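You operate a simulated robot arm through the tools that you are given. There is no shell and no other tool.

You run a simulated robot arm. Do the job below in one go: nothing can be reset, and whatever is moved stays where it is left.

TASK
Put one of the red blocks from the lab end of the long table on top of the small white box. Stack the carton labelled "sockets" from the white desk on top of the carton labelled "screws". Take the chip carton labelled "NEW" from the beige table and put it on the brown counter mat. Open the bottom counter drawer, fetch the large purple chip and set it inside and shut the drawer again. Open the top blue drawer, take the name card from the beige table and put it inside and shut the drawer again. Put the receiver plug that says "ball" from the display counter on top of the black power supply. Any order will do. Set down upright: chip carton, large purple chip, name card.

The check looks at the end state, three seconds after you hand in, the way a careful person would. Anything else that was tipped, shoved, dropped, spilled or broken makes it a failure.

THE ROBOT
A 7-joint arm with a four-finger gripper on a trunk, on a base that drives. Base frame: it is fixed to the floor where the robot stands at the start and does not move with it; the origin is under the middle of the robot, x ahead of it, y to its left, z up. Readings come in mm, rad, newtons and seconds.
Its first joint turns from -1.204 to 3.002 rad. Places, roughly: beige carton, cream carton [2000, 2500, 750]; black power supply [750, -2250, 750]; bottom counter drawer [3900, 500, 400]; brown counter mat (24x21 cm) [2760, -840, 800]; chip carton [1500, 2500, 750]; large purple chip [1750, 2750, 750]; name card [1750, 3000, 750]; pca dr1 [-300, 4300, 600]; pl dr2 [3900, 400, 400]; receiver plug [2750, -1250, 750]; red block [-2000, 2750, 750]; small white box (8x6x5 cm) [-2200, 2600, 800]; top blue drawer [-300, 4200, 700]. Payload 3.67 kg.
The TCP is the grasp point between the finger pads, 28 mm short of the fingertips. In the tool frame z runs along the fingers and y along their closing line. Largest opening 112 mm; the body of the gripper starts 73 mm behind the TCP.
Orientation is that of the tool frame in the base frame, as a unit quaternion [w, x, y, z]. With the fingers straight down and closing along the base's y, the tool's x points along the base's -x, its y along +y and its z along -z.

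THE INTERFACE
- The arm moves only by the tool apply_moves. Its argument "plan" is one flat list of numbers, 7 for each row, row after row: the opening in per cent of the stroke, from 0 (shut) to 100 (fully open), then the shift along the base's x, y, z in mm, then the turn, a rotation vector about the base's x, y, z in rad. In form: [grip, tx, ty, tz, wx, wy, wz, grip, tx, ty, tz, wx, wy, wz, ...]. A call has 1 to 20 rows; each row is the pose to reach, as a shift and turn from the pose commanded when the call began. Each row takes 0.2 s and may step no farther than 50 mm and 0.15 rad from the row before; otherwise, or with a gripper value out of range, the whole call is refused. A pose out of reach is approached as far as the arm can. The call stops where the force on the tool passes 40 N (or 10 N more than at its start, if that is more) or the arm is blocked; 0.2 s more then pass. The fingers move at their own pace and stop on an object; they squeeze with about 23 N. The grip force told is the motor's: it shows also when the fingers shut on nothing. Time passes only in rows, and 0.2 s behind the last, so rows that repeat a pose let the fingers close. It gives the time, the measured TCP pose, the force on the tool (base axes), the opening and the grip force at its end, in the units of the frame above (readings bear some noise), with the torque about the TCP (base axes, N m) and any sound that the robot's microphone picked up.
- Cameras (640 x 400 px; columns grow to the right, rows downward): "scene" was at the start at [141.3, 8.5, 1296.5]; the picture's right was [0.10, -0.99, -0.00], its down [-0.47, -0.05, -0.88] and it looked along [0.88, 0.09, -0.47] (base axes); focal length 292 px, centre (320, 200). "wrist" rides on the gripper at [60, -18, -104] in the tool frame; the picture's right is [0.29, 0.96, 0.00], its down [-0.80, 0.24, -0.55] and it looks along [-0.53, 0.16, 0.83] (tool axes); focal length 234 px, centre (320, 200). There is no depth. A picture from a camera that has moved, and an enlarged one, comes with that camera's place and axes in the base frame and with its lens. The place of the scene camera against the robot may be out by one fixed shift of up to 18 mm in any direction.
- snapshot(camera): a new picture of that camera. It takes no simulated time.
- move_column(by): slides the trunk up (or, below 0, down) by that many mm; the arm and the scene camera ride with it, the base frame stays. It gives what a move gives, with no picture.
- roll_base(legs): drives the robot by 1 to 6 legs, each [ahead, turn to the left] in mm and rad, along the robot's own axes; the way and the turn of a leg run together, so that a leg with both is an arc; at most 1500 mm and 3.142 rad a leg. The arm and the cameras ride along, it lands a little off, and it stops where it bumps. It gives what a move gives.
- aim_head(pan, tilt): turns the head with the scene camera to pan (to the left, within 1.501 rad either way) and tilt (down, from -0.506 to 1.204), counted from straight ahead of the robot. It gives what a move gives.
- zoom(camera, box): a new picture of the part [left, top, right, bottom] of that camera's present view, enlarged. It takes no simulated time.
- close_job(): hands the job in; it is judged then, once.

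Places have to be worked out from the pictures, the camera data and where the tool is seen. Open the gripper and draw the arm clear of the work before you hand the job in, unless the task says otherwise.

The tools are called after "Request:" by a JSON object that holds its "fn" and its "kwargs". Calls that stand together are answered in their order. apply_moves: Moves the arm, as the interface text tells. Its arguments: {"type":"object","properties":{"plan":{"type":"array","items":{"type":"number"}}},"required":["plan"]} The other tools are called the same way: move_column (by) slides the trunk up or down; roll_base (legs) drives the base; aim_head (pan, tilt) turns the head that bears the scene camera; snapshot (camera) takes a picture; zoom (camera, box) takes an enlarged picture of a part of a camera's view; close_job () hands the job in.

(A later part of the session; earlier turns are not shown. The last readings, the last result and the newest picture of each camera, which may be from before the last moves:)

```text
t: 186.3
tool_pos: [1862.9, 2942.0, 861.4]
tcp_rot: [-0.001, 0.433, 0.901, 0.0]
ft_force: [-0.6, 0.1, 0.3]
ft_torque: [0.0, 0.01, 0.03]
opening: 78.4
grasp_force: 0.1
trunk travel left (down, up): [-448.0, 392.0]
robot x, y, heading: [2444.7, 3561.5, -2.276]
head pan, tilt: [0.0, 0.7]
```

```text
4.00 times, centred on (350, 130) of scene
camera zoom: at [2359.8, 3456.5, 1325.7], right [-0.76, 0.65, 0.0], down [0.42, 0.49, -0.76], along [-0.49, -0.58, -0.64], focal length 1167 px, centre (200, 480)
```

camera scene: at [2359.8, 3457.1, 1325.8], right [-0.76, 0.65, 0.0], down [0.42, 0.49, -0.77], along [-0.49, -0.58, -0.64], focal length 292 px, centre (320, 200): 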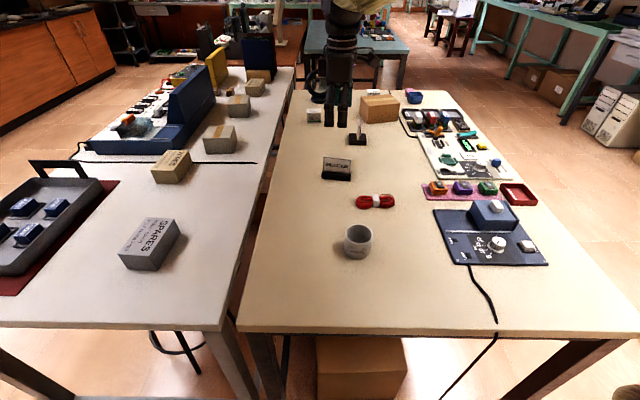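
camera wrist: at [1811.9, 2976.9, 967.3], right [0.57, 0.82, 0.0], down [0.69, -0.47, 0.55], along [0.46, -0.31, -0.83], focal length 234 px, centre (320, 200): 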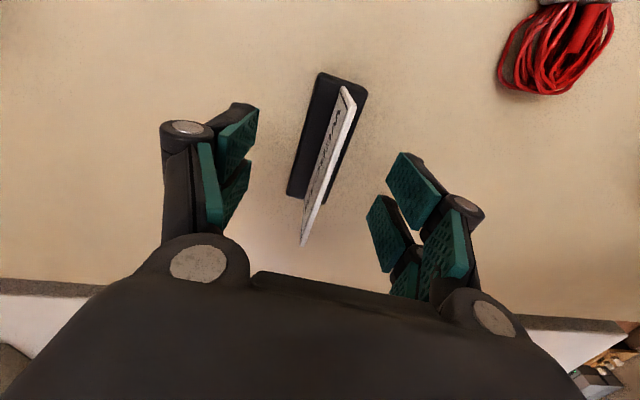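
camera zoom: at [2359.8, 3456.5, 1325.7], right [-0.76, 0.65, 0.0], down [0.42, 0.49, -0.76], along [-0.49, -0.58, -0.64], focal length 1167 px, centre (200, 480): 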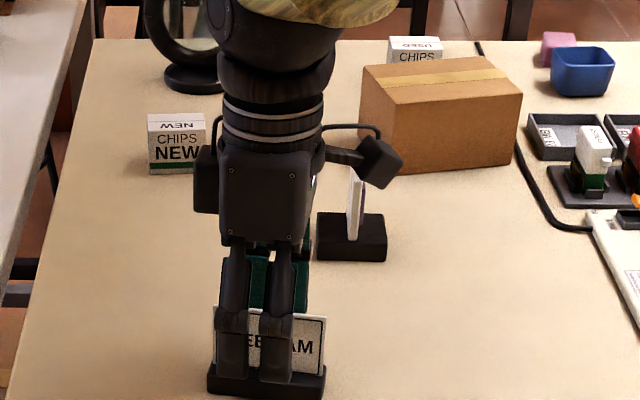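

The sign is between the pads. I close on it and lift gently.

Request:
{"fn": "apply_moves", "kwargs": {"plan": [40, 0, 0, 0, 0, 0, 0, 20, 0, 0, 0, 0, 0, 0, 0, 0, 0, 0, 0, 0, 0, 0, 0, 0, 0, 0, 0, 0, 0, 0, 0, 0, 0, 0, 0, 0, 0, 0, 15, 0, 0, 0, 0, 0, 0, 40, 0, 0, 0]}}

Request:
{"fn": "zoom", "kwargs": {"camera": "scene", "box": [270, 80, 430, 180]}}

Request:
{"fn": "snapshot", "kwargs": {"camera": "wrist"}}

```text
t: 187.9
tool_pos: [1861.6, 2942.4, 903.0]
tcp_rot: [0.001, 0.433, 0.901, 0.0]
ft_force: [-0.7, 0.0, -0.5]
ft_torque: [-0.02, -0.01, 0.02]
opening: 6.0
grasp_force: 22.5
trunk travel left (down, up): [-448.0, 392.0]
robot x, y, heading: [2446.7, 3560.4, -2.272]
head pan, tilt: [0.0, 0.7]
```

```text
4.00 times, centred on (350, 130) of scene
camera zoom: at [2360.1, 3456.8, 1325.7], right [-0.76, 0.65, 0.0], down [0.42, 0.49, -0.77], along [-0.49, -0.58, -0.64], focal length 1167 px, centre (200, 480)
```

zoom: 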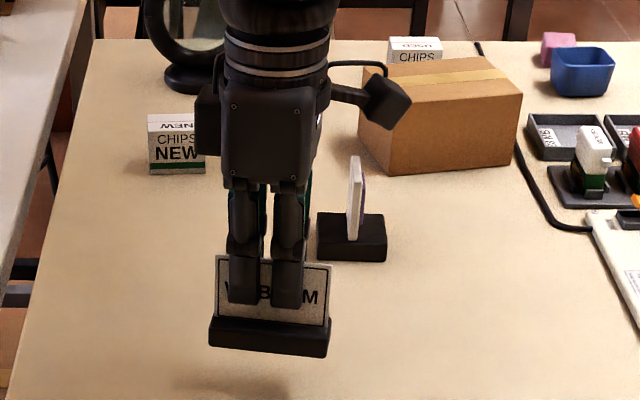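

```text
taken
camera wrist: at [1811.5, 2977.6, 1008.3], right [0.57, 0.82, 0.0], down [0.69, -0.47, 0.55], along [0.46, -0.31, -0.83], focal length 234 px, centre (320, 200)
```

wrist: 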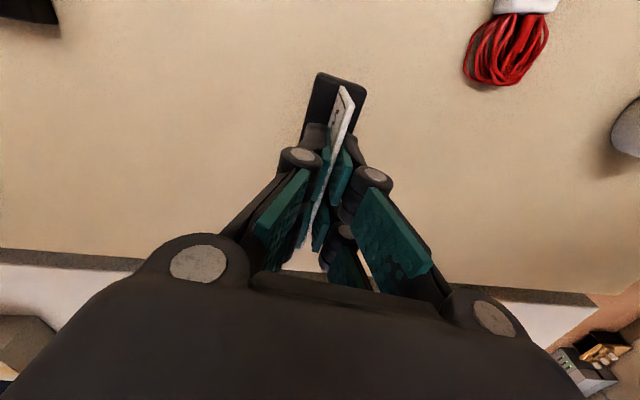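

The card is held (6 mm) and hangs level. I lift it high and retract it, then drive back round to the open blue drawer.

Request:
{"fn": "apply_moves", "kwargs": {"plan": [0, 0, 0, 45, 0, 0, 0, 0, 0, 0, 90, 0, 0, 0, 0, 10, 10, 135, 0, 0, 0, 0, 30, 32, 170, 0, 0, 0, 0, 60, 64, 190, 0, 0, 0, 0, 90, 96, 205, 0, 0, 0, 0, 120, 127, 215, 0, 0, 0, 0, 144, 152, 220, 0, 0, 0, 0, 144, 152, 220, 0, 0, 0]}}

Request:
{"fn": "roll_base", "kwargs": {"legs": [[0, -1.617], [1250, 0], [0, 1.571], [1356, 0], [0, -1.571]]}}

Request:
{"fn": "aim_head", "kwargs": {"pan": 0.0, "tilt": 0.7}}

Request:
{"fn": "snapshot", "kwargs": {"camera": "scene"}}

Request:
{"fn": "snapshot", "kwargs": {"camera": "wrist"}}

```text
t: 189.9
tool_pos: [2005.0, 3095.2, 1119.6]
tcp_rot: [-0.001, 0.434, 0.901, 0.001]
ft_force: [-0.2, -0.3, -0.5]
ft_torque: [0.03, 0.0, 0.0]
opening: 6.2
grasp_force: 23.3
trunk travel left (down, up): [-448.0, 392.0]
robot x, y, heading: [2444.8, 3559.2, -2.272]
head pan, tilt: [0.0, 0.7]
```

```text
t: 213.7
tool_pos: [202.9, 3947.5, 1120.0]
tcp_rot: [-0.001, 0.957, 0.29, 0.001]
ft_force: [0.0, 0.2, -0.2]
ft_torque: [-0.01, 0.03, 0.02]
opening: 6.1
grasp_force: 23.3
trunk travel left (down, up): [-448.0, 392.0]
robot x, y, heading: [631.7, 3466.2, 2.352]
head pan, tilt: [0.0, 0.7]
```

```text
t: 214.3
tool_pos: [203.6, 3946.6, 1120.7]
tcp_rot: [0.0, 0.957, 0.289, 0.001]
ft_force: [-0.4, -0.2, -0.4]
ft_torque: [0.03, 0.0, -0.02]
opening: 6.2
grasp_force: 23.3
trunk travel left (down, up): [-448.0, 392.0]
robot x, y, heading: [627.6, 3470.2, 2.355]
head pan, tilt: [0.0, 0.7]
```

```text
taken
camera scene: at [533.9, 3562.5, 1325.6], right [0.71, 0.7, 0.0], down [0.45, -0.46, -0.76], along [-0.54, 0.54, -0.64], focal length 292 px, centre (320, 200)
```

scene: 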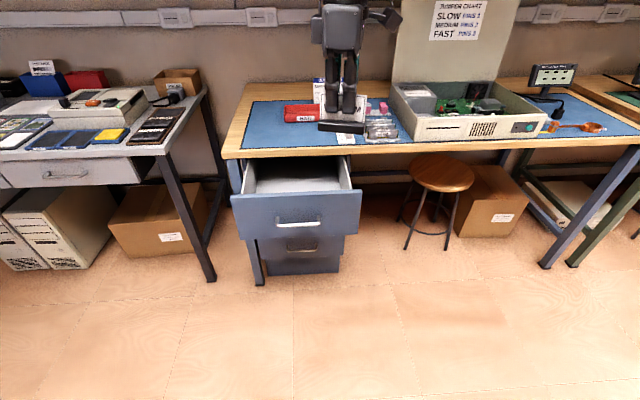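

```text
taken
camera wrist: at [244.0, 3995.1, 1226.0], right [0.77, -0.64, 0.0], down [-0.53, -0.64, 0.55], along [-0.35, -0.43, -0.83], focal length 234 px, centre (320, 200)
```

wrist: 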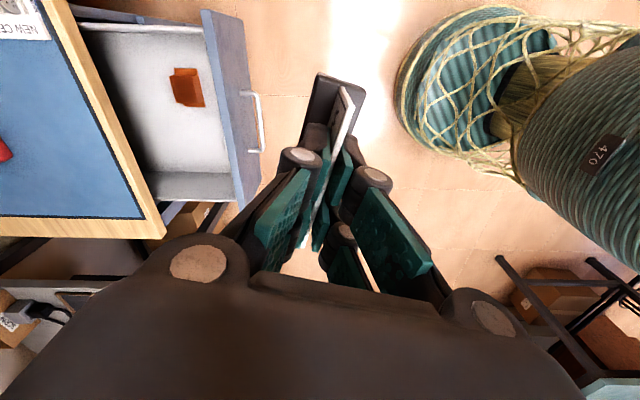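

The wrist view shows straight into the open drawer: there is an orange object on the right side, and free space on the left. I roll 230 mm closer and yaw the gripper so the card lies along the drawer's depth.

Request:
{"fn": "roll_base", "kwargs": {"legs": [[230, 0.035]]}}

Request:
{"fn": "apply_moves", "kwargs": {"plan": [0, 0, 0, 0, 0, 0, -0.134, 0, 0, 0, 0, 0, 0, -0.267, 0, 0, 0, 0, 0, 0, -0.4, 0, 0, 0, 0, 0, 0, -0.534, 0, 0, 0, 0, 0, 0, -0.667, 0, 0, 0, 0, 0, 0, -0.8, 0, 0, 0, 0, 0, 0, -0.934, 0, 0, 0, 0, 0, 0, -1.067, 0, 0, 0, 0, 0, 0, -1.2, 0, 0, 0, 0, 0, 0, -1.337, 0, 0, 0, 0, 0, 0, -1.337]}}

Request:
{"fn": "snapshot", "kwargs": {"camera": "wrist"}}

Request:
{"fn": "snapshot", "kwargs": {"camera": "scene"}}

```text
t: 216.0
tool_pos: [24.7, 4093.3, 1119.6]
tcp_rot: [0.001, 0.952, 0.306, 0.001]
ft_force: [-1.0, 0.7, -0.9]
ft_torque: [-0.04, 0.01, -0.01]
opening: 5.8
grasp_force: 23.3
trunk travel left (down, up): [-448.0, 392.0]
robot x, y, heading: [461.6, 3629.5, 2.39]
head pan, tilt: [0.0, 0.7]
```

```text
t: 218.4
tool_pos: [23.4, 4092.9, 1121.5]
tcp_rot: [0.002, 0.937, -0.35, 0.001]
ft_force: [0.0, 0.7, -0.5]
ft_torque: [0.03, 0.01, -0.01]
opening: 5.9
grasp_force: 23.1
trunk travel left (down, up): [-448.0, 392.0]
robot x, y, heading: [465.6, 3627.2, 2.386]
head pan, tilt: [0.0, 0.7]
```

```text
taken
camera wrist: at [81.1, 4066.5, 1225.8], right [-0.41, -0.91, 0.0], down [-0.76, 0.34, 0.55], along [-0.5, 0.23, -0.83], focal length 234 px, centre (320, 200)
```

wrist: 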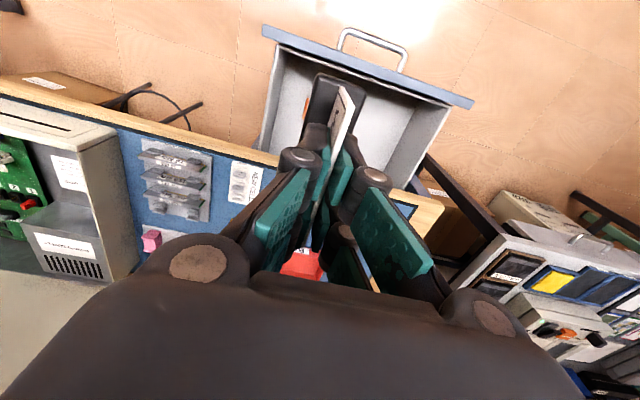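

```text
taken
camera scene: at [366.7, 3718.9, 1325.6], right [0.69, 0.73, 0.0], down [0.47, -0.44, -0.76], along [-0.56, 0.52, -0.64], focal length 292 px, centre (320, 200)
```

scene: 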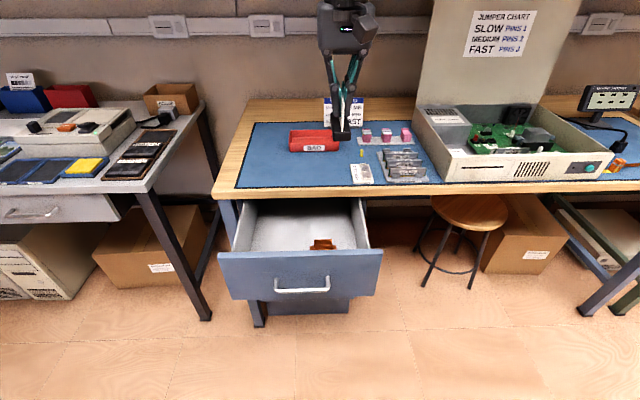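

Clear space is on the drawer's left half at about (-114, 4003). I move above it and descend to z ≈ 760 first.

Request:
{"fn": "apply_moves", "kwargs": {"plan": [0, -40, -26, 0, 0, 0, 0, 0, -80, -52, -10, 0, 0, 0, 0, -115, -75, -35, 0, 0, 0, 0, -137, -90, -70, 0, 0, 0, 0, -137, -90, -115, 0, 0, 0, 0, -137, -90, -160, 0, 0, 0, 0, -137, -90, -205, 0, 0, 0, 0, -137, -90, -250, 0, 0, 0, 0, -137, -90, -295, 0, 0, 0, 0, -137, -90, -335, 0, 0, 0, 0, -137, -90, -360, 0, 0, 0, 0, -137, -90, -360, 0, 0, 0]}}

Request:
{"fn": "snapshot", "kwargs": {"camera": "wrist"}}

Request:
{"fn": "snapshot", "kwargs": {"camera": "scene"}}

```text
t: 221.2
tool_pos: [-114.2, 4025.8, 783.0]
tcp_rot: [0.035, 0.926, -0.375, -0.011]
ft_force: [-0.4, 0.5, -0.3]
ft_torque: [-0.03, -0.03, -0.01]
opening: 6.1
grasp_force: 22.9
trunk travel left (down, up): [-448.0, 392.0]
robot x, y, heading: [464.2, 3623.1, 2.39]
head pan, tilt: [0.0, 0.7]
stopped in row 12: the arm was blocked; the commanded pose is now the measured one
```

```text
taken
camera wrist: at [-53.9, 4003.6, 887.5], right [-0.46, -0.89, 0.07], down [-0.71, 0.41, 0.57], along [-0.53, 0.21, -0.82], focal length 234 px, centre (320, 200)
```

wrist: 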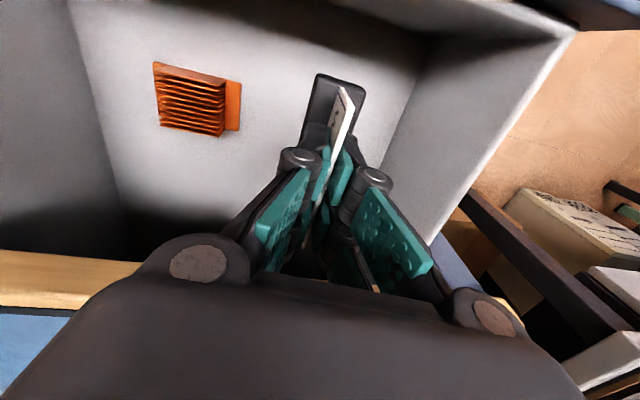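

```text
taken
camera scene: at [366.7, 3719.2, 1325.6], right [0.69, 0.73, 0.0], down [0.47, -0.44, -0.76], along [-0.56, 0.52, -0.64], focal length 292 px, centre (320, 200)
```

scene: 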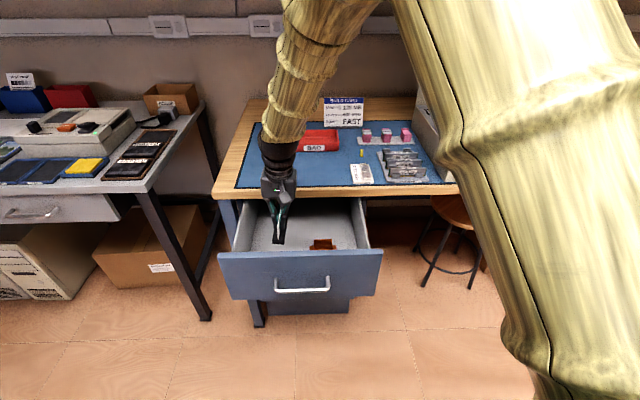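

The arm reached a joint limit again low on its left. I raise it in place, level it, and will instead lower with the trunk.

Request:
{"fn": "apply_moves", "kwargs": {"plan": [0, 0, 0, 30, 0.01, -0.01, 0, 0, 0, 0, 75, 0.028, -0.023, 0, 0, 0, -5, 120, 0.0566, -0.0466, 0, 0, 0, -12, 165, 0.0566, -0.0466, 0, 0, 0, -20, 200, 0.0566, -0.0466, 0, 0, 0, -22, 220, 0.0566, -0.0466, 0, 0, 0, -22, 220, 0.0566, -0.0466, 0]}}

Request:
{"fn": "snapshot", "kwargs": {"camera": "wrist"}}

```text
t: 222.8
tool_pos: [-115.3, 4003.5, 1004.4]
tcp_rot: [-0.002, 0.928, -0.373, -0.001]
ft_force: [-0.4, -0.4, 0.0]
ft_torque: [0.01, -0.02, -0.01]
opening: 6.1
grasp_force: 22.7
trunk travel left (down, up): [-448.0, 392.0]
robot x, y, heading: [466.1, 3627.7, 2.387]
head pan, tilt: [0.0, 0.7]
```

```text
taken
camera wrist: at [-59.2, 3973.5, 1110.2], right [-0.46, -0.89, -0.01], down [-0.74, 0.38, 0.56], along [-0.49, 0.26, -0.83], focal length 234 px, centre (320, 200)
```

wrist: 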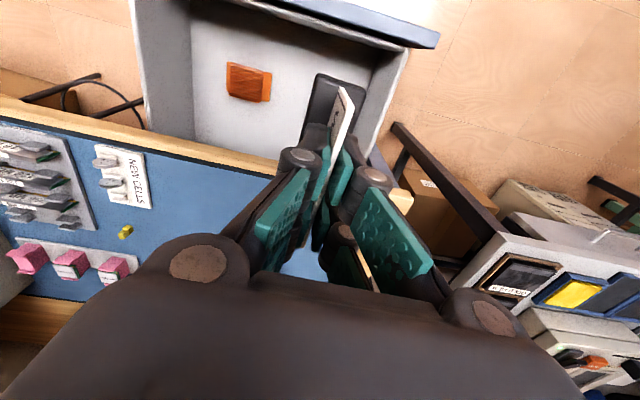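

The card hangs upright above the free left part of the drawer. I lower the trunk by 290 mm so it goes into the drawer.

Request:
{"fn": "move_column", "kwargs": {"by": -290}}

Request:
{"fn": "snapshot", "kwargs": {"camera": "wrist"}}

Request:
{"fn": "snapshot", "kwargs": {"camera": "scene"}}

```text
t: 225.7
tool_pos: [-115.1, 4003.7, 713.8]
tcp_rot: [-0.003, 0.928, -0.373, -0.001]
ft_force: [-0.4, -0.8, 0.0]
ft_torque: [0.02, 0.0, 0.0]
opening: 6.1
grasp_force: 23.0
trunk travel left (down, up): [-158.0, 682.0]
robot x, y, heading: [465.8, 3626.7, 2.391]
head pan, tilt: [0.0, 0.7]
```

```text
taken
camera wrist: at [-58.9, 3974.3, 820.0], right [-0.46, -0.89, 0.0], down [-0.74, 0.38, 0.56], along [-0.49, 0.26, -0.83], focal length 234 px, centre (320, 200)
```

wrist: 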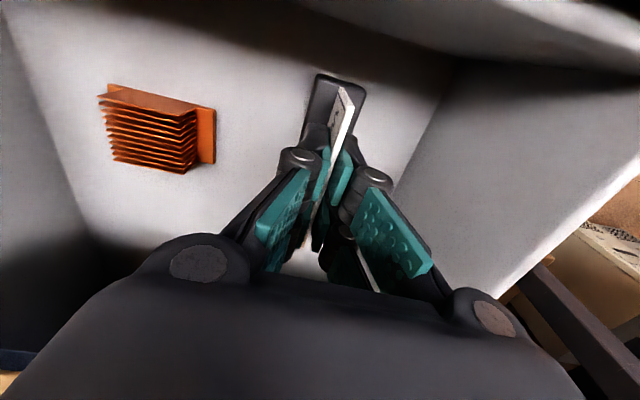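

```text
taken
camera scene: at [366.6, 3718.6, 1035.7], right [0.69, 0.73, 0.0], down [0.47, -0.44, -0.76], along [-0.56, 0.52, -0.64], focal length 292 px, centre (320, 200)
```

scene: 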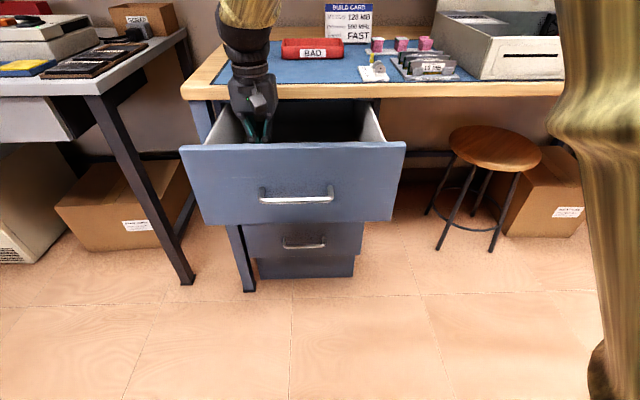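

The card is inside the drawer, not yet at the floor. I lower in small steps watching the force.

Request:
{"fn": "apply_moves", "kwargs": {"plan": [0, 0, 0, -8, 0, 0, 0, 0, 0, 0, -16, 0, 0, 0, 0, 0, 0, -20, 0, 0, 0, 0, 0, 0, -20, 0, 0, 0]}}

Request:
{"fn": "zoom", "kwargs": {"camera": "wrist", "box": [240, 40, 400, 140]}}

```text
t: 226.7
tool_pos: [-115.6, 4004.5, 695.1]
tcp_rot: [-0.002, 0.927, -0.374, -0.001]
ft_force: [-1.0, 0.1, -0.9]
ft_torque: [0.0, 0.01, 0.03]
opening: 6.1
grasp_force: 22.7
trunk travel left (down, up): [-158.0, 682.0]
robot x, y, heading: [468.0, 3631.2, 2.389]
head pan, tilt: [0.0, 0.7]
```

```text
4.00 times, centred on (320, 90) of wrist
camera zoom: at [-59.0, 3974.9, 800.0], right [-0.46, -0.89, 0.0], down [-0.74, 0.38, 0.56], along [-0.49, 0.26, -0.83], focal length 937 px, centre (320, 640)
```

zoom: 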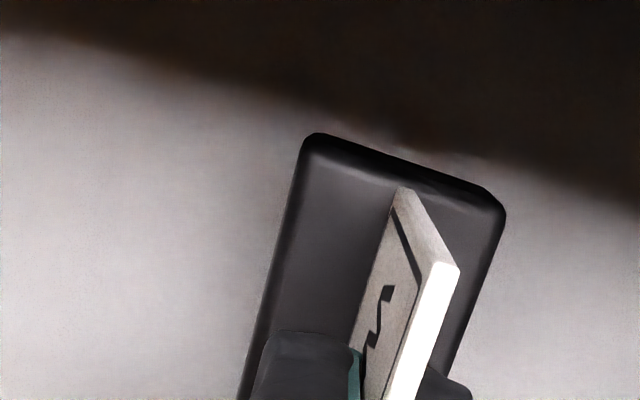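

Request:
{"fn": "apply_moves", "kwargs": {"plan": [0, 0, 0, -5, 0, 0, 0, 0, 0, 0, -10, 0, 0, 0, 0, 0, 0, -12, 0, 0, 0, 0, 0, 0, -12, 0, 0, 0]}}

```text
t: 227.7
tool_pos: [-115.6, 4005.4, 684.2]
tcp_rot: [0.0, 0.927, -0.374, -0.002]
ft_force: [-0.3, 0.8, -0.2]
ft_torque: [0.01, -0.03, -0.01]
opening: 6.0
grasp_force: 23.2
trunk travel left (down, up): [-158.0, 682.0]
robot x, y, heading: [466.2, 3625.9, 2.391]
head pan, tilt: [0.0, 0.7]
```

No contact yet; continuing down in small steps.

Request:
{"fn": "apply_moves", "kwargs": {"plan": [0, 0, 0, -4, 0, 0, 0, 0, 0, 0, -8, 0, 0, 0, 0, 0, 0, -10, 0, 0, 0, 0, 0, 0, -10, 0, 0, 0]}}

```text
t: 228.7
tool_pos: [-113.3, 4007.6, 676.0]
tcp_rot: [0.001, 0.927, -0.375, -0.002]
ft_force: [0.6, -0.3, -0.5]
ft_torque: [0.0, -0.04, 0.01]
opening: 5.5
grasp_force: 22.8
trunk travel left (down, up): [-158.0, 682.0]
robot x, y, heading: [464.1, 3625.8, 2.391]
head pan, tilt: [0.0, 0.7]
```

Drift suggests the arm nears its limit, so I continue lowering with the trunk.

Request:
{"fn": "move_column", "kwargs": {"by": -8}}

Request:
{"fn": "snapshot", "kwargs": {"camera": "wrist"}}

```text
t: 229.3
tool_pos: [-113.7, 4006.6, 666.5]
tcp_rot: [0.001, 0.926, -0.377, -0.002]
ft_force: [0.4, -0.1, -0.7]
ft_torque: [-0.02, -0.02, 0.02]
opening: 5.8
grasp_force: 22.9
trunk travel left (down, up): [-150.0, 690.0]
robot x, y, heading: [462.7, 3624.1, 2.384]
head pan, tilt: [0.0, 0.7]
```

```text
taken
camera wrist: at [-58.1, 3978.0, 772.4], right [-0.46, -0.89, 0.0], down [-0.74, 0.38, 0.56], along [-0.5, 0.25, -0.83], focal length 234 px, centre (320, 200)
```

wrist: 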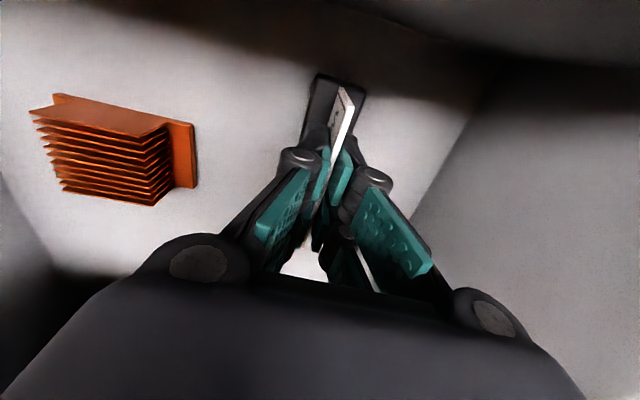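

The camera housing may come near the front panel's rim, so I shift 20 mm deeper into the drawer and then lower on.

Request:
{"fn": "apply_moves", "kwargs": {"plan": [0, -7, 7, 0, 0, 0, 0, 0, -15, 13, 0, 0, 0, 0, 0, -15, 13, 0, 0, 0, 0]}}

Request:
{"fn": "move_column", "kwargs": {"by": -7}}

Request:
{"fn": "zoom", "kwargs": {"camera": "scene", "box": [170, 60, 330, 160]}}

```text
t: 230.1
tool_pos: [-129.9, 4021.5, 674.6]
tcp_rot: [0.003, 0.926, -0.378, -0.007]
ft_force: [-0.4, -0.5, -0.9]
ft_torque: [-0.02, 0.0, 0.03]
opening: 5.9
grasp_force: 22.7
trunk travel left (down, up): [-150.0, 690.0]
robot x, y, heading: [464.0, 3623.6, 2.389]
head pan, tilt: [0.0, 0.7]
```

```text
t: 230.7
tool_pos: [-128.9, 4021.9, 666.3]
tcp_rot: [0.003, 0.926, -0.378, -0.006]
ft_force: [-1.4, -0.6, 14.4]
ft_torque: [-0.47, -0.4, -0.07]
opening: 6.1
grasp_force: 22.9
trunk travel left (down, up): [-143.0, 697.0]
robot x, y, heading: [462.4, 3625.1, 2.391]
head pan, tilt: [0.0, 0.7]
```

```text
4.00 times, centred on (250, 110) of scene
camera zoom: at [367.1, 3718.3, 1021.0], right [0.69, 0.73, 0.0], down [0.47, -0.44, -0.77], along [-0.56, 0.52, -0.64], focal length 1167 px, centre (600, 560)
```

zoom: 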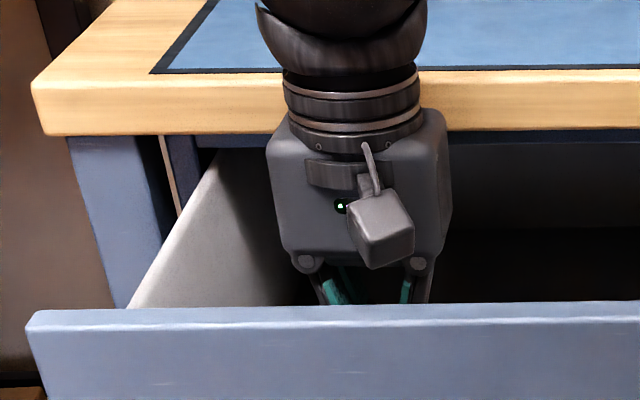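

Contact: 14 N upward, at the card base's front end, so it stands on the drawer floor. I release slightly and withdraw straight up.

Request:
{"fn": "apply_moves", "kwargs": {"plan": [8, 0, 0, 0, 0, 0, 0, 15, 0, 0, 0, 0, 0, 0, 30, 0, 0, 0, 0, 0, 0, 38, 0, 0, 0, 0, 0, 0, 38, 0, 0, 25, 0, 0, 0, 38, 0, 0, 65, 0, 0, 0, 38, 0, 0, 110, 0, 0, 0]}}

Request:
{"fn": "move_column", "kwargs": {"by": 290}}

Request:
{"fn": "snapshot", "kwargs": {"camera": "wrist"}}

Request:
{"fn": "snapshot", "kwargs": {"camera": "scene"}}

```text
t: 232.3
tool_pos: [-133.1, 4015.3, 764.0]
tcp_rot: [-0.004, 0.928, -0.373, 0.0]
ft_force: [0.8, 0.4, -0.3]
ft_torque: [-0.03, 0.0, -0.02]
opening: 42.6
grasp_force: 0.0
trunk travel left (down, up): [-143.0, 697.0]
robot x, y, heading: [463.6, 3626.6, 2.388]
head pan, tilt: [0.0, 0.7]
```

```text
t: 235.2
tool_pos: [-132.3, 4017.6, 1055.7]
tcp_rot: [-0.002, 0.927, -0.374, -0.001]
ft_force: [-0.5, 0.2, 0.1]
ft_torque: [-0.02, -0.02, 0.0]
opening: 42.6
grasp_force: 0.1
trunk travel left (down, up): [-433.0, 407.0]
robot x, y, heading: [467.4, 3628.4, 2.39]
head pan, tilt: [0.0, 0.7]
```

```text
taken
camera wrist: at [-76.2, 3987.6, 1161.1], right [-0.46, -0.89, 0.0], down [-0.74, 0.38, 0.56], along [-0.49, 0.26, -0.83], focal length 234 px, centre (320, 200)
```

wrist: 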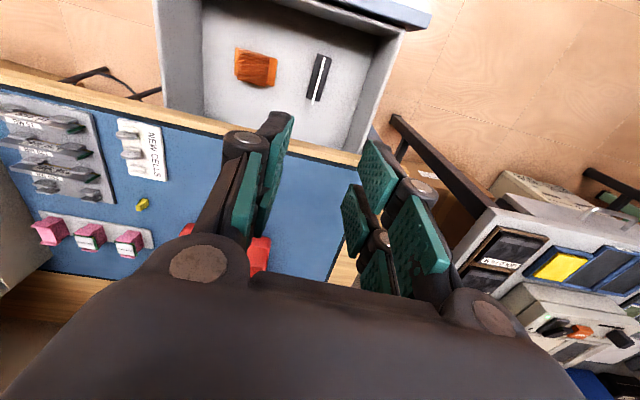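

```text
taken
camera scene: at [366.5, 3718.8, 1310.6], right [0.69, 0.73, 0.0], down [0.47, -0.44, -0.76], along [-0.56, 0.52, -0.64], focal length 292 px, centre (320, 200)
```

scene: 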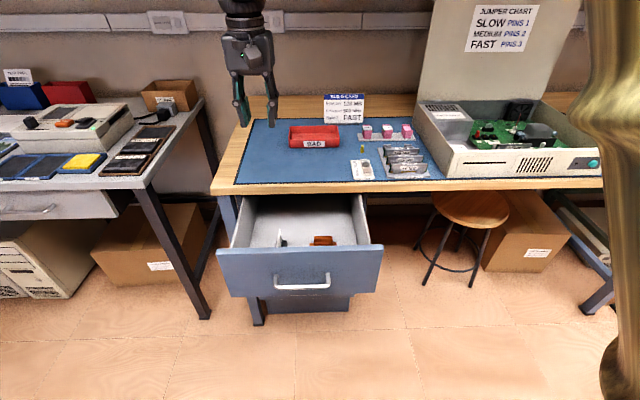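

The card stands upright in the drawer beside the orange part. To shut the drawer I'll use the same horizontal grip on the handle: retract, back off, and point the gripper forward again.

Request:
{"fn": "apply_moves", "kwargs": {"plan": [38, 30, 10, 30, 0, 0, 0, 38, 70, 22, 55, 0, 0, 0, 38, 110, 38, 75, 0, 0, 0, 38, 145, 52, 75, 0, 0, 0, 38, 172, 62, 75, 0, 0, 0, 38, 172, 62, 75, 0, 0, 0]}}

Request:
{"fn": "roll_base", "kwargs": {"legs": [[-260, 0]]}}

Request:
{"fn": "apply_moves", "kwargs": {"plan": [60, 0, 0, 0, -0.0039, 0.1139, -0.0806, 60, 0, 0, 0, -0.0077, 0.2278, -0.1612, 60, 0, 0, 0, -0.0116, 0.3418, -0.2418, 60, 0, 0, 0, -0.0155, 0.4557, -0.3224, 60, 0, 0, 0, -0.0193, 0.5696, -0.403, 60, 0, 0, 0, -0.0232, 0.6835, -0.4836, 60, 0, 0, 0, -0.0271, 0.7974, -0.5642, 60, 0, 0, 0, -0.0309, 0.9114, -0.6448, 60, 0, 0, 0, -0.0348, 1.0253, -0.7254, 60, 0, 0, 0, -0.0387, 1.1392, -0.806, 60, 0, 0, 0, -0.0425, 1.2531, -0.8866, 60, 0, 0, 0, -0.0464, 1.367, -0.9672, 60, 0, 0, 0, -0.0503, 1.481, -1.0478, 60, 0, 0, 0, -0.0541, 1.5949, -1.1284, 60, 0, 0, 0, -0.058, 1.7088, -1.209, 60, 0, 0, 0, -0.058, 1.7088, -1.209]}}

Request:
{"fn": "snapshot", "kwargs": {"camera": "scene"}}

```text
t: 236.6
tool_pos: [37.5, 4076.9, 1129.3]
tcp_rot: [-0.003, 0.927, -0.374, 0.0]
ft_force: [0.3, -0.5, -0.2]
ft_torque: [0.01, -0.04, 0.01]
opening: 42.7
grasp_force: 0.1
trunk travel left (down, up): [-433.0, 407.0]
robot x, y, heading: [464.9, 3625.3, 2.387]
head pan, tilt: [0.0, 0.7]
```

```text
t: 238.5
tool_pos: [231.5, 3893.1, 1130.5]
tcp_rot: [-0.002, 0.929, -0.37, -0.001]
ft_force: [-0.1, 0.1, -0.1]
ft_torque: [0.04, 0.03, 0.0]
opening: 42.6
grasp_force: 0.0
trunk travel left (down, up): [-433.0, 407.0]
robot x, y, heading: [657.9, 3447.4, 2.394]
head pan, tilt: [0.0, 0.7]
```

```text
t: 241.9
tool_pos: [229.7, 3896.4, 1127.7]
tcp_rot: [-0.282, -0.278, 0.653, 0.645]
ft_force: [-0.9, 1.4, -2.2]
ft_torque: [0.11, 0.1, 0.04]
opening: 67.4
grasp_force: 0.1
trunk travel left (down, up): [-433.0, 407.0]
robot x, y, heading: [662.3, 3442.7, 2.39]
head pan, tilt: [0.0, 0.7]
```

```text
taken
camera scene: at [560.3, 3539.0, 1309.9], right [0.68, 0.73, 0.0], down [0.47, -0.44, -0.76], along [-0.56, 0.52, -0.65], focal length 292 px, centre (320, 200)
```

scene: 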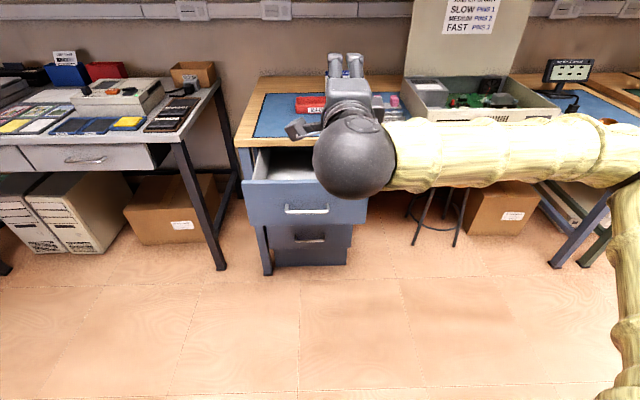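

Now I lower the trunk by 400 mm and shift the gripper 80 mm to the left to face the handle's centre.

Request:
{"fn": "move_column", "kwargs": {"by": -400}}

Request:
{"fn": "apply_moves", "kwargs": {"plan": [60, -14, -15, -10, 0, 0, 0, 60, -28, -30, -20, 0, 0, 0, 60, -42, -45, -30, 0, 0, 0, 60, -55, -58, -45, 0, 0, 0, 60, -55, -58, -45, 0, 0, 0]}}

Request:
{"fn": "snapshot", "kwargs": {"camera": "scene"}}

Request:
{"fn": "snapshot", "kwargs": {"camera": "wrist"}}

```text
t: 245.7
tool_pos: [230.3, 3892.6, 730.1]
tcp_rot: [-0.283, -0.279, 0.651, 0.647]
ft_force: [-0.1, 0.2, 0.3]
ft_torque: [-0.02, 0.0, -0.04]
opening: 67.2
grasp_force: 0.0
trunk travel left (down, up): [-33.0, 807.0]
robot x, y, heading: [660.1, 3443.1, 2.395]
head pan, tilt: [0.0, 0.7]
```

```text
t: 246.9
tool_pos: [184.2, 3837.5, 719.2]
tcp_rot: [-0.275, -0.287, 0.657, 0.64]
ft_force: [0.9, -0.9, 0.6]
ft_torque: [-0.01, -0.01, -0.01]
opening: 67.2
grasp_force: 0.1
out of reach, approached as far as the arm can: row 2, 3, 4, 5
trunk travel left (down, up): [-33.0, 807.0]
robot x, y, heading: [662.0, 3442.9, 2.396]
head pan, tilt: [0.0, 0.7]
```

```text
taken
camera scene: at [561.5, 3535.7, 910.6], right [0.68, 0.73, 0.0], down [0.47, -0.44, -0.76], along [-0.56, 0.52, -0.64], focal length 292 px, centre (320, 200)
```

scene: 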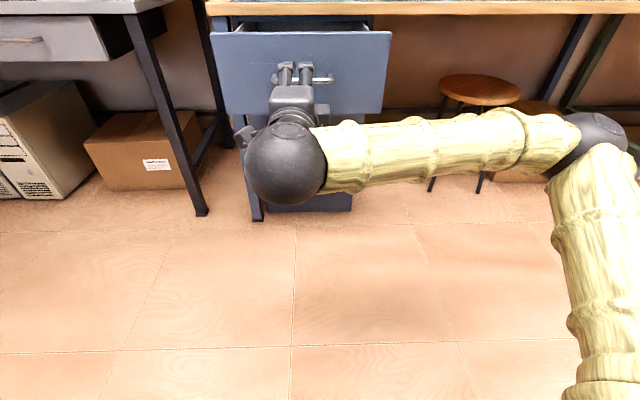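

```text
taken
camera wrist: at [220.3, 3722.4, 704.8], right [-0.22, -0.2, 0.96], down [0.94, 0.21, 0.26], along [-0.25, 0.96, 0.14], focal length 234 px, centre (320, 200)
```

wrist: 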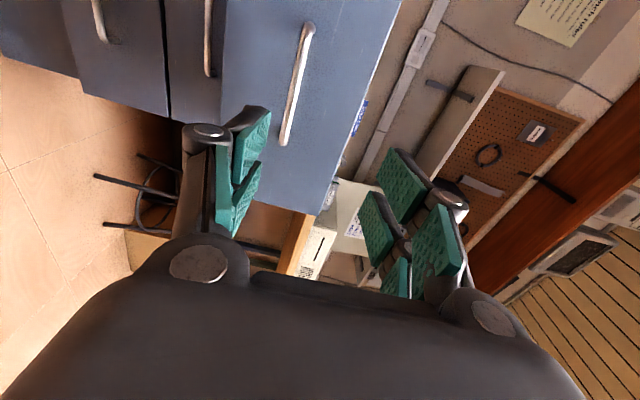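

I'll push on the panel just above the bar with closed fingertips. I close the gripper and roll forward until just short of contact.

Request:
{"fn": "apply_moves", "kwargs": {"plan": [30, 0, 0, 0, 0, 0, 0, 0, 0, 0, 0, 0, 0, 0, 0, 0, 0, 0, 0, 0, 0, 0, 0, 0, 0, 0, 0, 0]}}

Request:
{"fn": "roll_base", "kwargs": {"legs": [[185, 0]]}}

Request:
{"fn": "snapshot", "kwargs": {"camera": "wrist"}}

Request:
{"fn": "snapshot", "kwargs": {"camera": "scene"}}

```text
t: 247.9
tool_pos: [183.8, 3837.6, 718.4]
tcp_rot: [-0.276, -0.289, 0.657, 0.639]
ft_force: [0.3, 0.3, 0.6]
ft_torque: [-0.01, 0.01, -0.01]
opening: 0.0
grasp_force: 22.4
trunk travel left (down, up): [-33.0, 807.0]
robot x, y, heading: [661.0, 3445.6, 2.398]
head pan, tilt: [0.0, 0.7]
```

```text
t: 249.4
tool_pos: [51.7, 3962.7, 718.3]
tcp_rot: [-0.275, -0.287, 0.658, 0.64]
ft_force: [0.3, -0.7, -0.7]
ft_torque: [-0.03, 0.01, 0.02]
opening: 0.2
grasp_force: 22.7
trunk travel left (down, up): [-33.0, 807.0]
robot x, y, heading: [526.3, 3570.8, 2.394]
head pan, tilt: [0.0, 0.7]
```

```text
taken
camera wrist: at [87.6, 3848.0, 704.9], right [-0.22, -0.19, 0.96], down [0.94, 0.21, 0.26], along [-0.25, 0.96, 0.14], focal length 234 px, centre (320, 200)
```

wrist: 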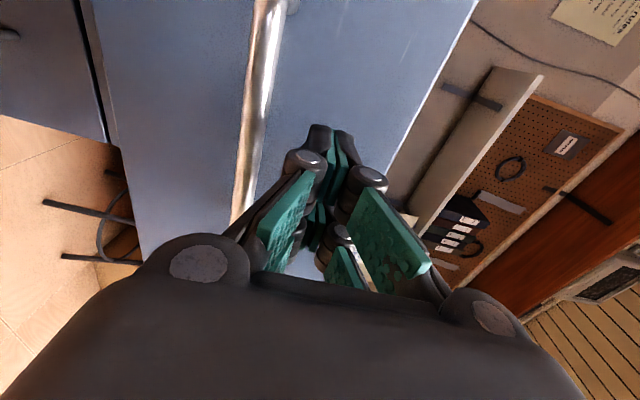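

```text
taken
camera scene: at [428.1, 3660.2, 910.6], right [0.68, 0.73, 0.0], down [0.47, -0.44, -0.76], along [-0.56, 0.52, -0.64], focal length 292 px, centre (320, 200)
```

scene: 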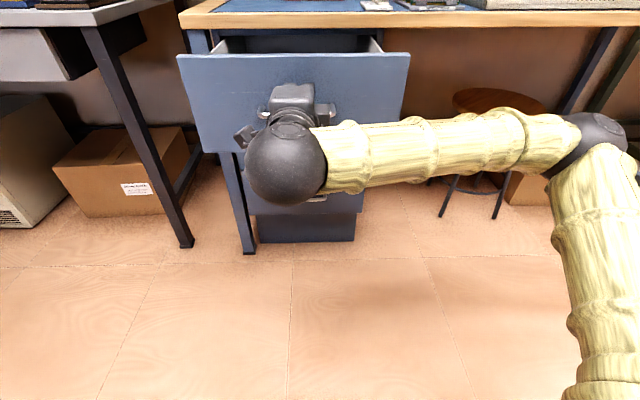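

The fingertips are about 25 mm from the panel, above the bar. I roll forward in short legs to push the drawer gently.

Request:
{"fn": "roll_base", "kwargs": {"legs": [[30, 0]]}}

Request:
{"fn": "roll_base", "kwargs": {"legs": [[40, 0]]}}

Request:
{"fn": "snapshot", "kwargs": {"camera": "scene"}}

```text
t: 250.3
tool_pos: [31.1, 3984.6, 718.1]
tcp_rot: [-0.276, -0.287, 0.657, 0.64]
ft_force: [-0.1, -0.5, -0.2]
ft_torque: [0.01, -0.02, 0.01]
opening: 0.0
grasp_force: 35.4
trunk travel left (down, up): [-33.0, 807.0]
robot x, y, heading: [503.5, 3594.5, 2.391]
head pan, tilt: [0.0, 0.7]
```

```text
t: 251.2
tool_pos: [0.4, 4011.9, 718.5]
tcp_rot: [-0.275, -0.286, 0.657, 0.64]
ft_force: [-0.3, -0.1, 1.4]
ft_torque: [0.01, -0.01, -0.01]
opening: 0.0
grasp_force: 35.9
trunk travel left (down, up): [-33.0, 807.0]
robot x, y, heading: [476.1, 3618.1, 2.392]
head pan, tilt: [0.0, 0.7]
```

```text
taken
camera scene: at [376.6, 3708.3, 910.6], right [0.68, 0.73, 0.0], down [0.47, -0.44, -0.76], along [-0.56, 0.52, -0.64], focal length 292 px, centre (320, 200)
```

scene: 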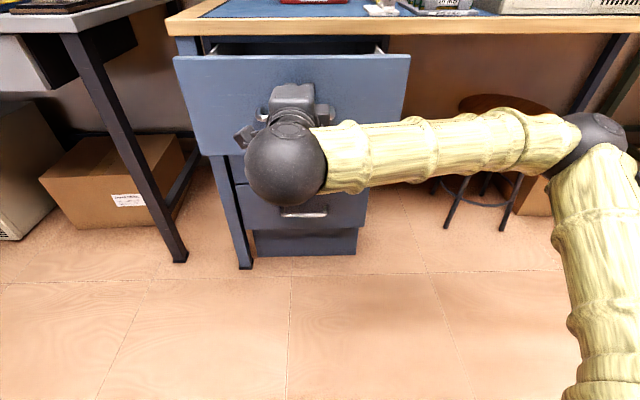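

The drawer slides in. I continue in short legs until it bottoms out.

Request:
{"fn": "roll_base", "kwargs": {"legs": [[50, 0]]}}

Request:
{"fn": "roll_base", "kwargs": {"legs": [[50, 0]]}}

Request:
{"fn": "roll_base", "kwargs": {"legs": [[40, 0]]}}

Request:
{"fn": "snapshot", "kwargs": {"camera": "scene"}}

Request:
{"fn": "snapshot", "kwargs": {"camera": "wrist"}}

```text
t: 252.1
tool_pos: [-37.2, 4046.1, 718.6]
tcp_rot: [-0.275, -0.288, 0.657, 0.64]
ft_force: [0.6, -0.7, 0.5]
ft_torque: [-0.01, -0.01, -0.01]
opening: 0.0
grasp_force: 35.8
trunk travel left (down, up): [-33.0, 807.0]
robot x, y, heading: [438.5, 3649.8, 2.393]
head pan, tilt: [0.0, 0.7]
```

```text
t: 253.0
tool_pos: [-73.9, 4080.9, 719.1]
tcp_rot: [-0.276, -0.287, 0.658, 0.64]
ft_force: [0.4, 0.0, 0.7]
ft_torque: [0.03, -0.01, 0.03]
opening: 0.0
grasp_force: 35.6
trunk travel left (down, up): [-33.0, 807.0]
robot x, y, heading: [401.3, 3683.7, 2.39]
head pan, tilt: [0.0, 0.7]
```

```text
t: 253.9
tool_pos: [-104.4, 4108.7, 719.2]
tcp_rot: [-0.275, -0.287, 0.658, 0.64]
ft_force: [0.7, 0.2, -0.1]
ft_torque: [-0.02, -0.02, -0.02]
opening: 0.0
grasp_force: 35.4
trunk travel left (down, up): [-33.0, 807.0]
robot x, y, heading: [372.6, 3714.4, 2.392]
head pan, tilt: [0.0, 0.7]
```

```text
taken
camera scene: at [273.0, 3805.1, 910.6], right [0.68, 0.73, 0.0], down [0.47, -0.44, -0.76], along [-0.56, 0.52, -0.64], focal length 292 px, centre (320, 200)
```

scene: 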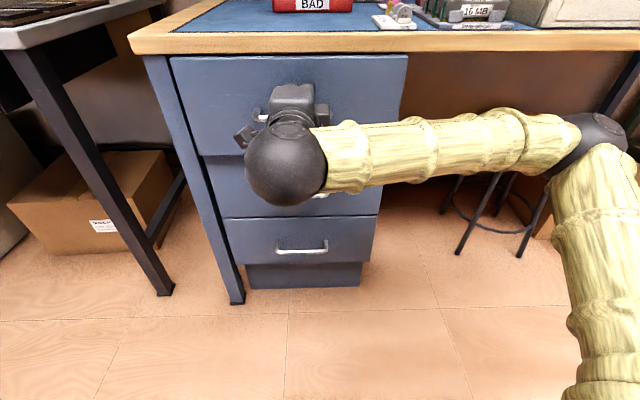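

```text
taken
camera wrist: at [-67.5, 3993.3, 704.7], right [-0.22, -0.19, 0.96], down [0.94, 0.21, 0.26], along [-0.25, 0.96, 0.14], focal length 234 px, centre (320, 200)
```

wrist: 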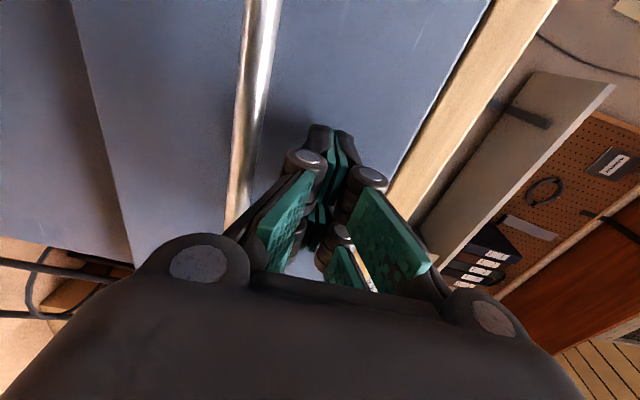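

Nearly shut; about 25–30 mm to go. I push on in small legs until the force rises.

Request:
{"fn": "roll_base", "kwargs": {"legs": [[20, 0]]}}

Request:
{"fn": "roll_base", "kwargs": {"legs": [[15, 0]]}}

Request:
{"fn": "snapshot", "kwargs": {"camera": "scene"}}

Request:
{"fn": "snapshot", "kwargs": {"camera": "wrist"}}

```text
t: 254.7
tool_pos: [-118.1, 4122.2, 718.6]
tcp_rot: [-0.275, -0.286, 0.658, 0.64]
ft_force: [-0.5, -0.7, -1.1]
ft_torque: [-0.04, 0.0, 0.01]
opening: 0.0
grasp_force: 35.9
trunk travel left (down, up): [-33.0, 807.0]
robot x, y, heading: [356.0, 3729.0, 2.392]
head pan, tilt: [0.0, 0.7]
```

```text
t: 255.5
tool_pos: [-122.8, 4125.8, 718.5]
tcp_rot: [-0.276, -0.289, 0.656, 0.64]
ft_force: [6.2, -3.3, 0.4]
ft_torque: [0.01, 0.08, 0.16]
opening: 0.0
grasp_force: 36.1
trunk travel left (down, up): [-33.0, 807.0]
robot x, y, heading: [354.2, 3733.6, 2.393]
head pan, tilt: [0.0, 0.7]
stopped in leg 1: the force on the tool passed its limit at 51 N (the readings are from after the stop); the commanded pose is now the measured one
```

```text
taken
camera scene: at [252.1, 3824.7, 910.7], right [0.68, 0.73, 0.0], down [0.47, -0.44, -0.77], along [-0.56, 0.52, -0.64], focal length 292 px, centre (320, 200)
```

scene: 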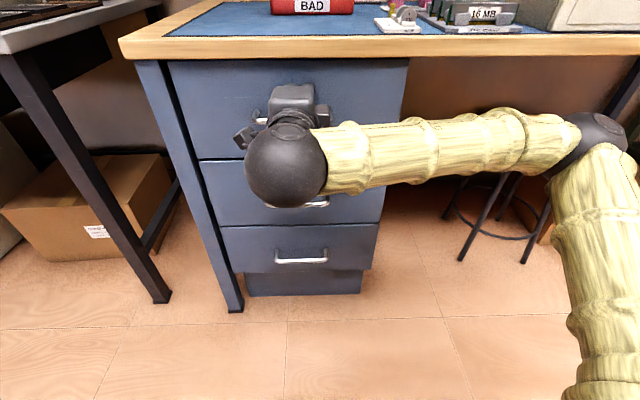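

```text
taken
camera wrist: at [-86.7, 4011.1, 705.0], right [-0.22, -0.2, 0.96], down [0.94, 0.21, 0.26], along [-0.25, 0.96, 0.14], focal length 234 px, centre (320, 200)
```

wrist: 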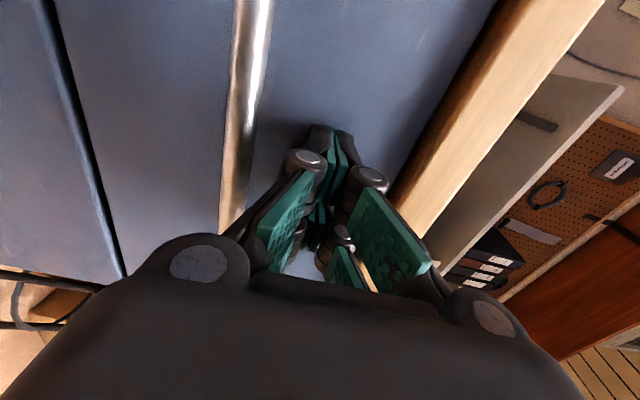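

The drawer front is flush with the others. I back off, raise the trunk and turn the gripper down again.

Request:
{"fn": "roll_base", "kwargs": {"legs": [[-420, 0]]}}

Request:
{"fn": "move_column", "kwargs": {"by": 400}}

Request:
{"fn": "apply_moves", "kwargs": {"plan": [60, 0, 0, 0, 0.0039, -0.1139, 0.0806, 60, 0, 0, 0, 0.0077, -0.2278, 0.1612, 60, 0, 0, 0, 0.0116, -0.3418, 0.2418, 60, 0, 0, 0, 0.0155, -0.4557, 0.3224, 60, 0, 0, 0, 0.0193, -0.5696, 0.403, 60, 0, 0, 0, 0.0232, -0.6835, 0.4836, 60, 0, 0, 0, 0.0271, -0.7974, 0.5642, 60, 0, 0, 0, 0.0309, -0.9114, 0.6448, 60, 0, 0, 0, 0.0348, -1.0253, 0.7254, 60, 0, 0, 0, 0.0387, -1.1392, 0.806, 60, 0, 0, 0, 0.0425, -1.2531, 0.8866, 60, 0, 0, 0, 0.0464, -1.367, 0.9672, 60, 0, 0, 0, 0.0503, -1.481, 1.0478, 60, 0, 0, 0, 0.0541, -1.5949, 1.1284, 60, 0, 0, 0, 0.058, -1.7088, 1.209, 60, 0, 0, 0, 0.058, -1.7088, 1.209]}}

Request:
{"fn": "snapshot", "kwargs": {"camera": "scene"}}

```text
t: 258.1
tool_pos: [182.2, 3839.1, 718.6]
tcp_rot: [-0.278, -0.29, 0.656, 0.639]
ft_force: [-0.4, -0.1, 0.3]
ft_torque: [-0.02, 0.01, 0.02]
opening: 0.0
grasp_force: 35.4
trunk travel left (down, up): [-33.0, 807.0]
robot x, y, heading: [655.3, 3451.7, 2.401]
head pan, tilt: [0.0, 0.7]
```

```text
t: 261.9
tool_pos: [182.4, 3838.9, 1118.2]
tcp_rot: [-0.278, -0.291, 0.655, 0.639]
ft_force: [0.1, -0.2, 0.9]
ft_torque: [-0.02, -0.01, -0.04]
opening: 0.3
grasp_force: 35.6
trunk travel left (down, up): [-433.0, 407.0]
robot x, y, heading: [656.2, 3447.6, 2.399]
head pan, tilt: [0.0, 0.7]
```

```text
t: 265.3
tool_pos: [181.3, 3837.9, 1118.8]
tcp_rot: [-0.011, 0.931, -0.364, 0.009]
ft_force: [0.5, -0.8, 0.2]
ft_torque: [-0.06, 0.02, 0.01]
opening: 66.9
grasp_force: 0.2
trunk travel left (down, up): [-433.0, 407.0]
robot x, y, heading: [656.0, 3448.1, 2.395]
head pan, tilt: [0.0, 0.7]
```

```text
taken
camera scene: at [558.8, 3540.0, 1310.6], right [0.68, 0.74, 0.0], down [0.47, -0.44, -0.76], along [-0.56, 0.52, -0.64], focal length 292 px, centre (320, 200)
```

scene: 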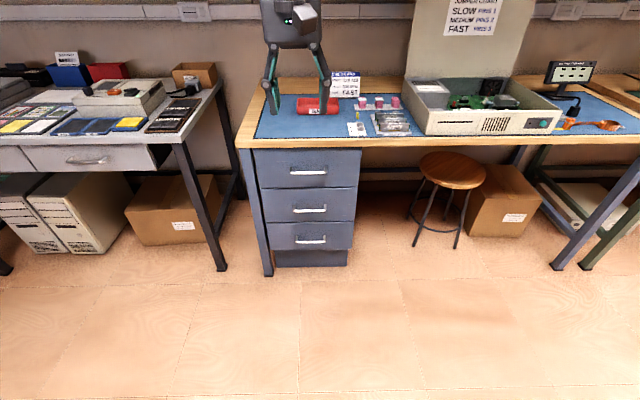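

The blue drawer is shut. Next, the NEW chip carton: I turn round and drive up to the left long side of the beige table.

Request:
{"fn": "apply_moves", "kwargs": {"plan": [100, 0, 0, 10, 0, 0.02, 0, 100, 0, 0, 20, 0, 0.02, 0]}}

Request:
{"fn": "roll_base", "kwargs": {"legs": [[0, -3.0], [360, 0], [0, -0.145]]}}

Request:
{"fn": "aim_head", "kwargs": {"pan": 0.0, "tilt": 0.75}}

Request:
{"fn": "snapshot", "kwargs": {"camera": "scene"}}

Request:
{"fn": "snapshot", "kwargs": {"camera": "wrist"}}

```text
t: 265.9
tool_pos: [181.2, 3836.9, 1137.9]
tcp_rot: [-0.007, 0.932, -0.363, 0.0]
ft_force: [0.1, 0.0, 0.7]
ft_torque: [0.02, -0.01, 0.0]
opening: 111.8
grasp_force: 0.1
trunk travel left (down, up): [-433.0, 407.0]
robot x, y, heading: [656.4, 3446.6, 2.402]
head pan, tilt: [0.0, 0.7]
```

```text
t: 275.9
tool_pos: [1399.2, 2820.9, 1138.9]
tcp_rot: [0.0, 0.387, 0.922, -0.008]
ft_force: [-0.8, 0.4, 0.3]
ft_torque: [-0.01, -0.02, 0.03]
opening: 112.2
grasp_force: 0.1
trunk travel left (down, up): [-433.0, 407.0]
robot x, y, heading: [943.4, 3234.6, -0.79]
head pan, tilt: [0.0, 0.7]
```

```text
t: 276.6
tool_pos: [1399.5, 2821.2, 1138.1]
tcp_rot: [0.0, 0.387, 0.922, -0.007]
ft_force: [-0.2, -0.3, 0.3]
ft_torque: [-0.02, -0.03, 0.03]
opening: 112.3
grasp_force: 0.0
trunk travel left (down, up): [-433.0, 407.0]
robot x, y, heading: [942.2, 3233.2, -0.793]
head pan, tilt: [0.0, 0.75]
```

```text
taken
camera scene: at [1037.0, 3137.6, 1306.4], right [-0.71, -0.7, 0.0], down [-0.48, 0.49, -0.73], along [0.51, -0.52, -0.68], focal length 292 px, centre (320, 200)
```

scene: 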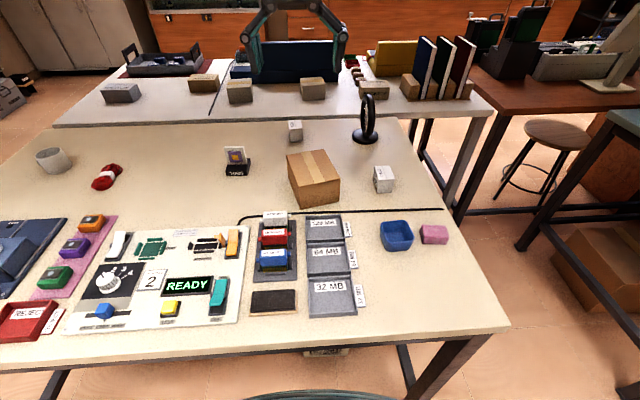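

```text
taken
camera wrist: at [1346.6, 2852.3, 1243.6], right [0.48, 0.88, -0.01], down [0.73, -0.39, 0.56], along [0.48, -0.28, -0.83], focal length 234 px, centre (320, 200)
```

wrist: 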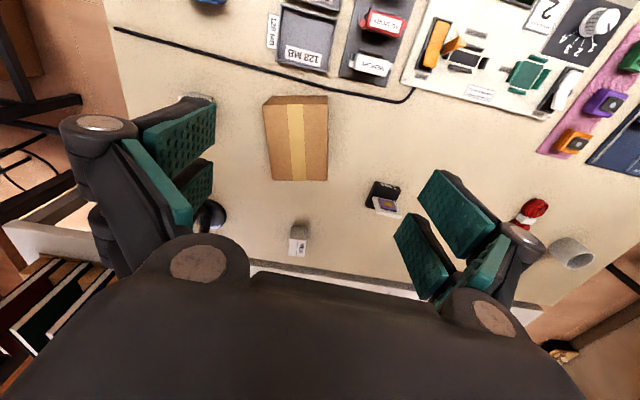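

The NEW carton is visible behind the FANS carton. I zoom in for its exact position.

Request:
{"fn": "zoom", "kwargs": {"camera": "wrist", "box": [240, 160, 400, 260]}}

Request:
{"fn": "zoom", "kwargs": {"camera": "scene", "box": [220, 100, 380, 200]}}

```text
4.00 times, centred on (320, 210) of wrist
camera zoom: at [1346.6, 2852.3, 1243.6], right [0.48, 0.88, -0.01], down [0.73, -0.39, 0.56], along [0.48, -0.28, -0.83], focal length 937 px, centre (320, 160)
```

zoom: 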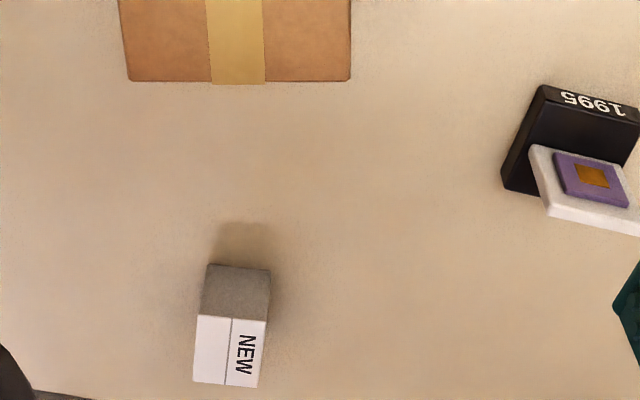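

```text
4.00 times, centred on (300, 150) of scene
camera zoom: at [1037.0, 3137.6, 1306.4], right [-0.71, -0.7, 0.0], down [-0.48, 0.49, -0.73], along [0.51, -0.52, -0.68], focal length 1167 px, centre (400, 400)
```

zoom: 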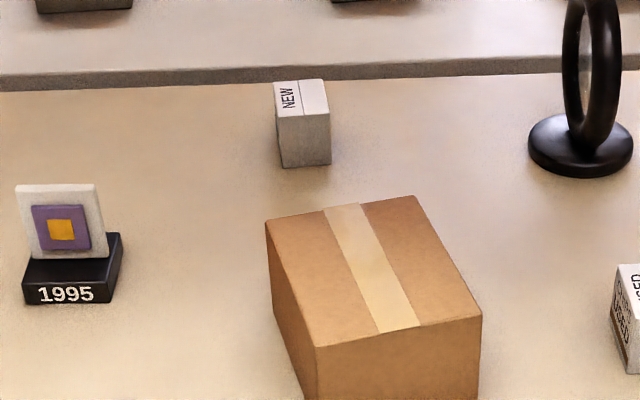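

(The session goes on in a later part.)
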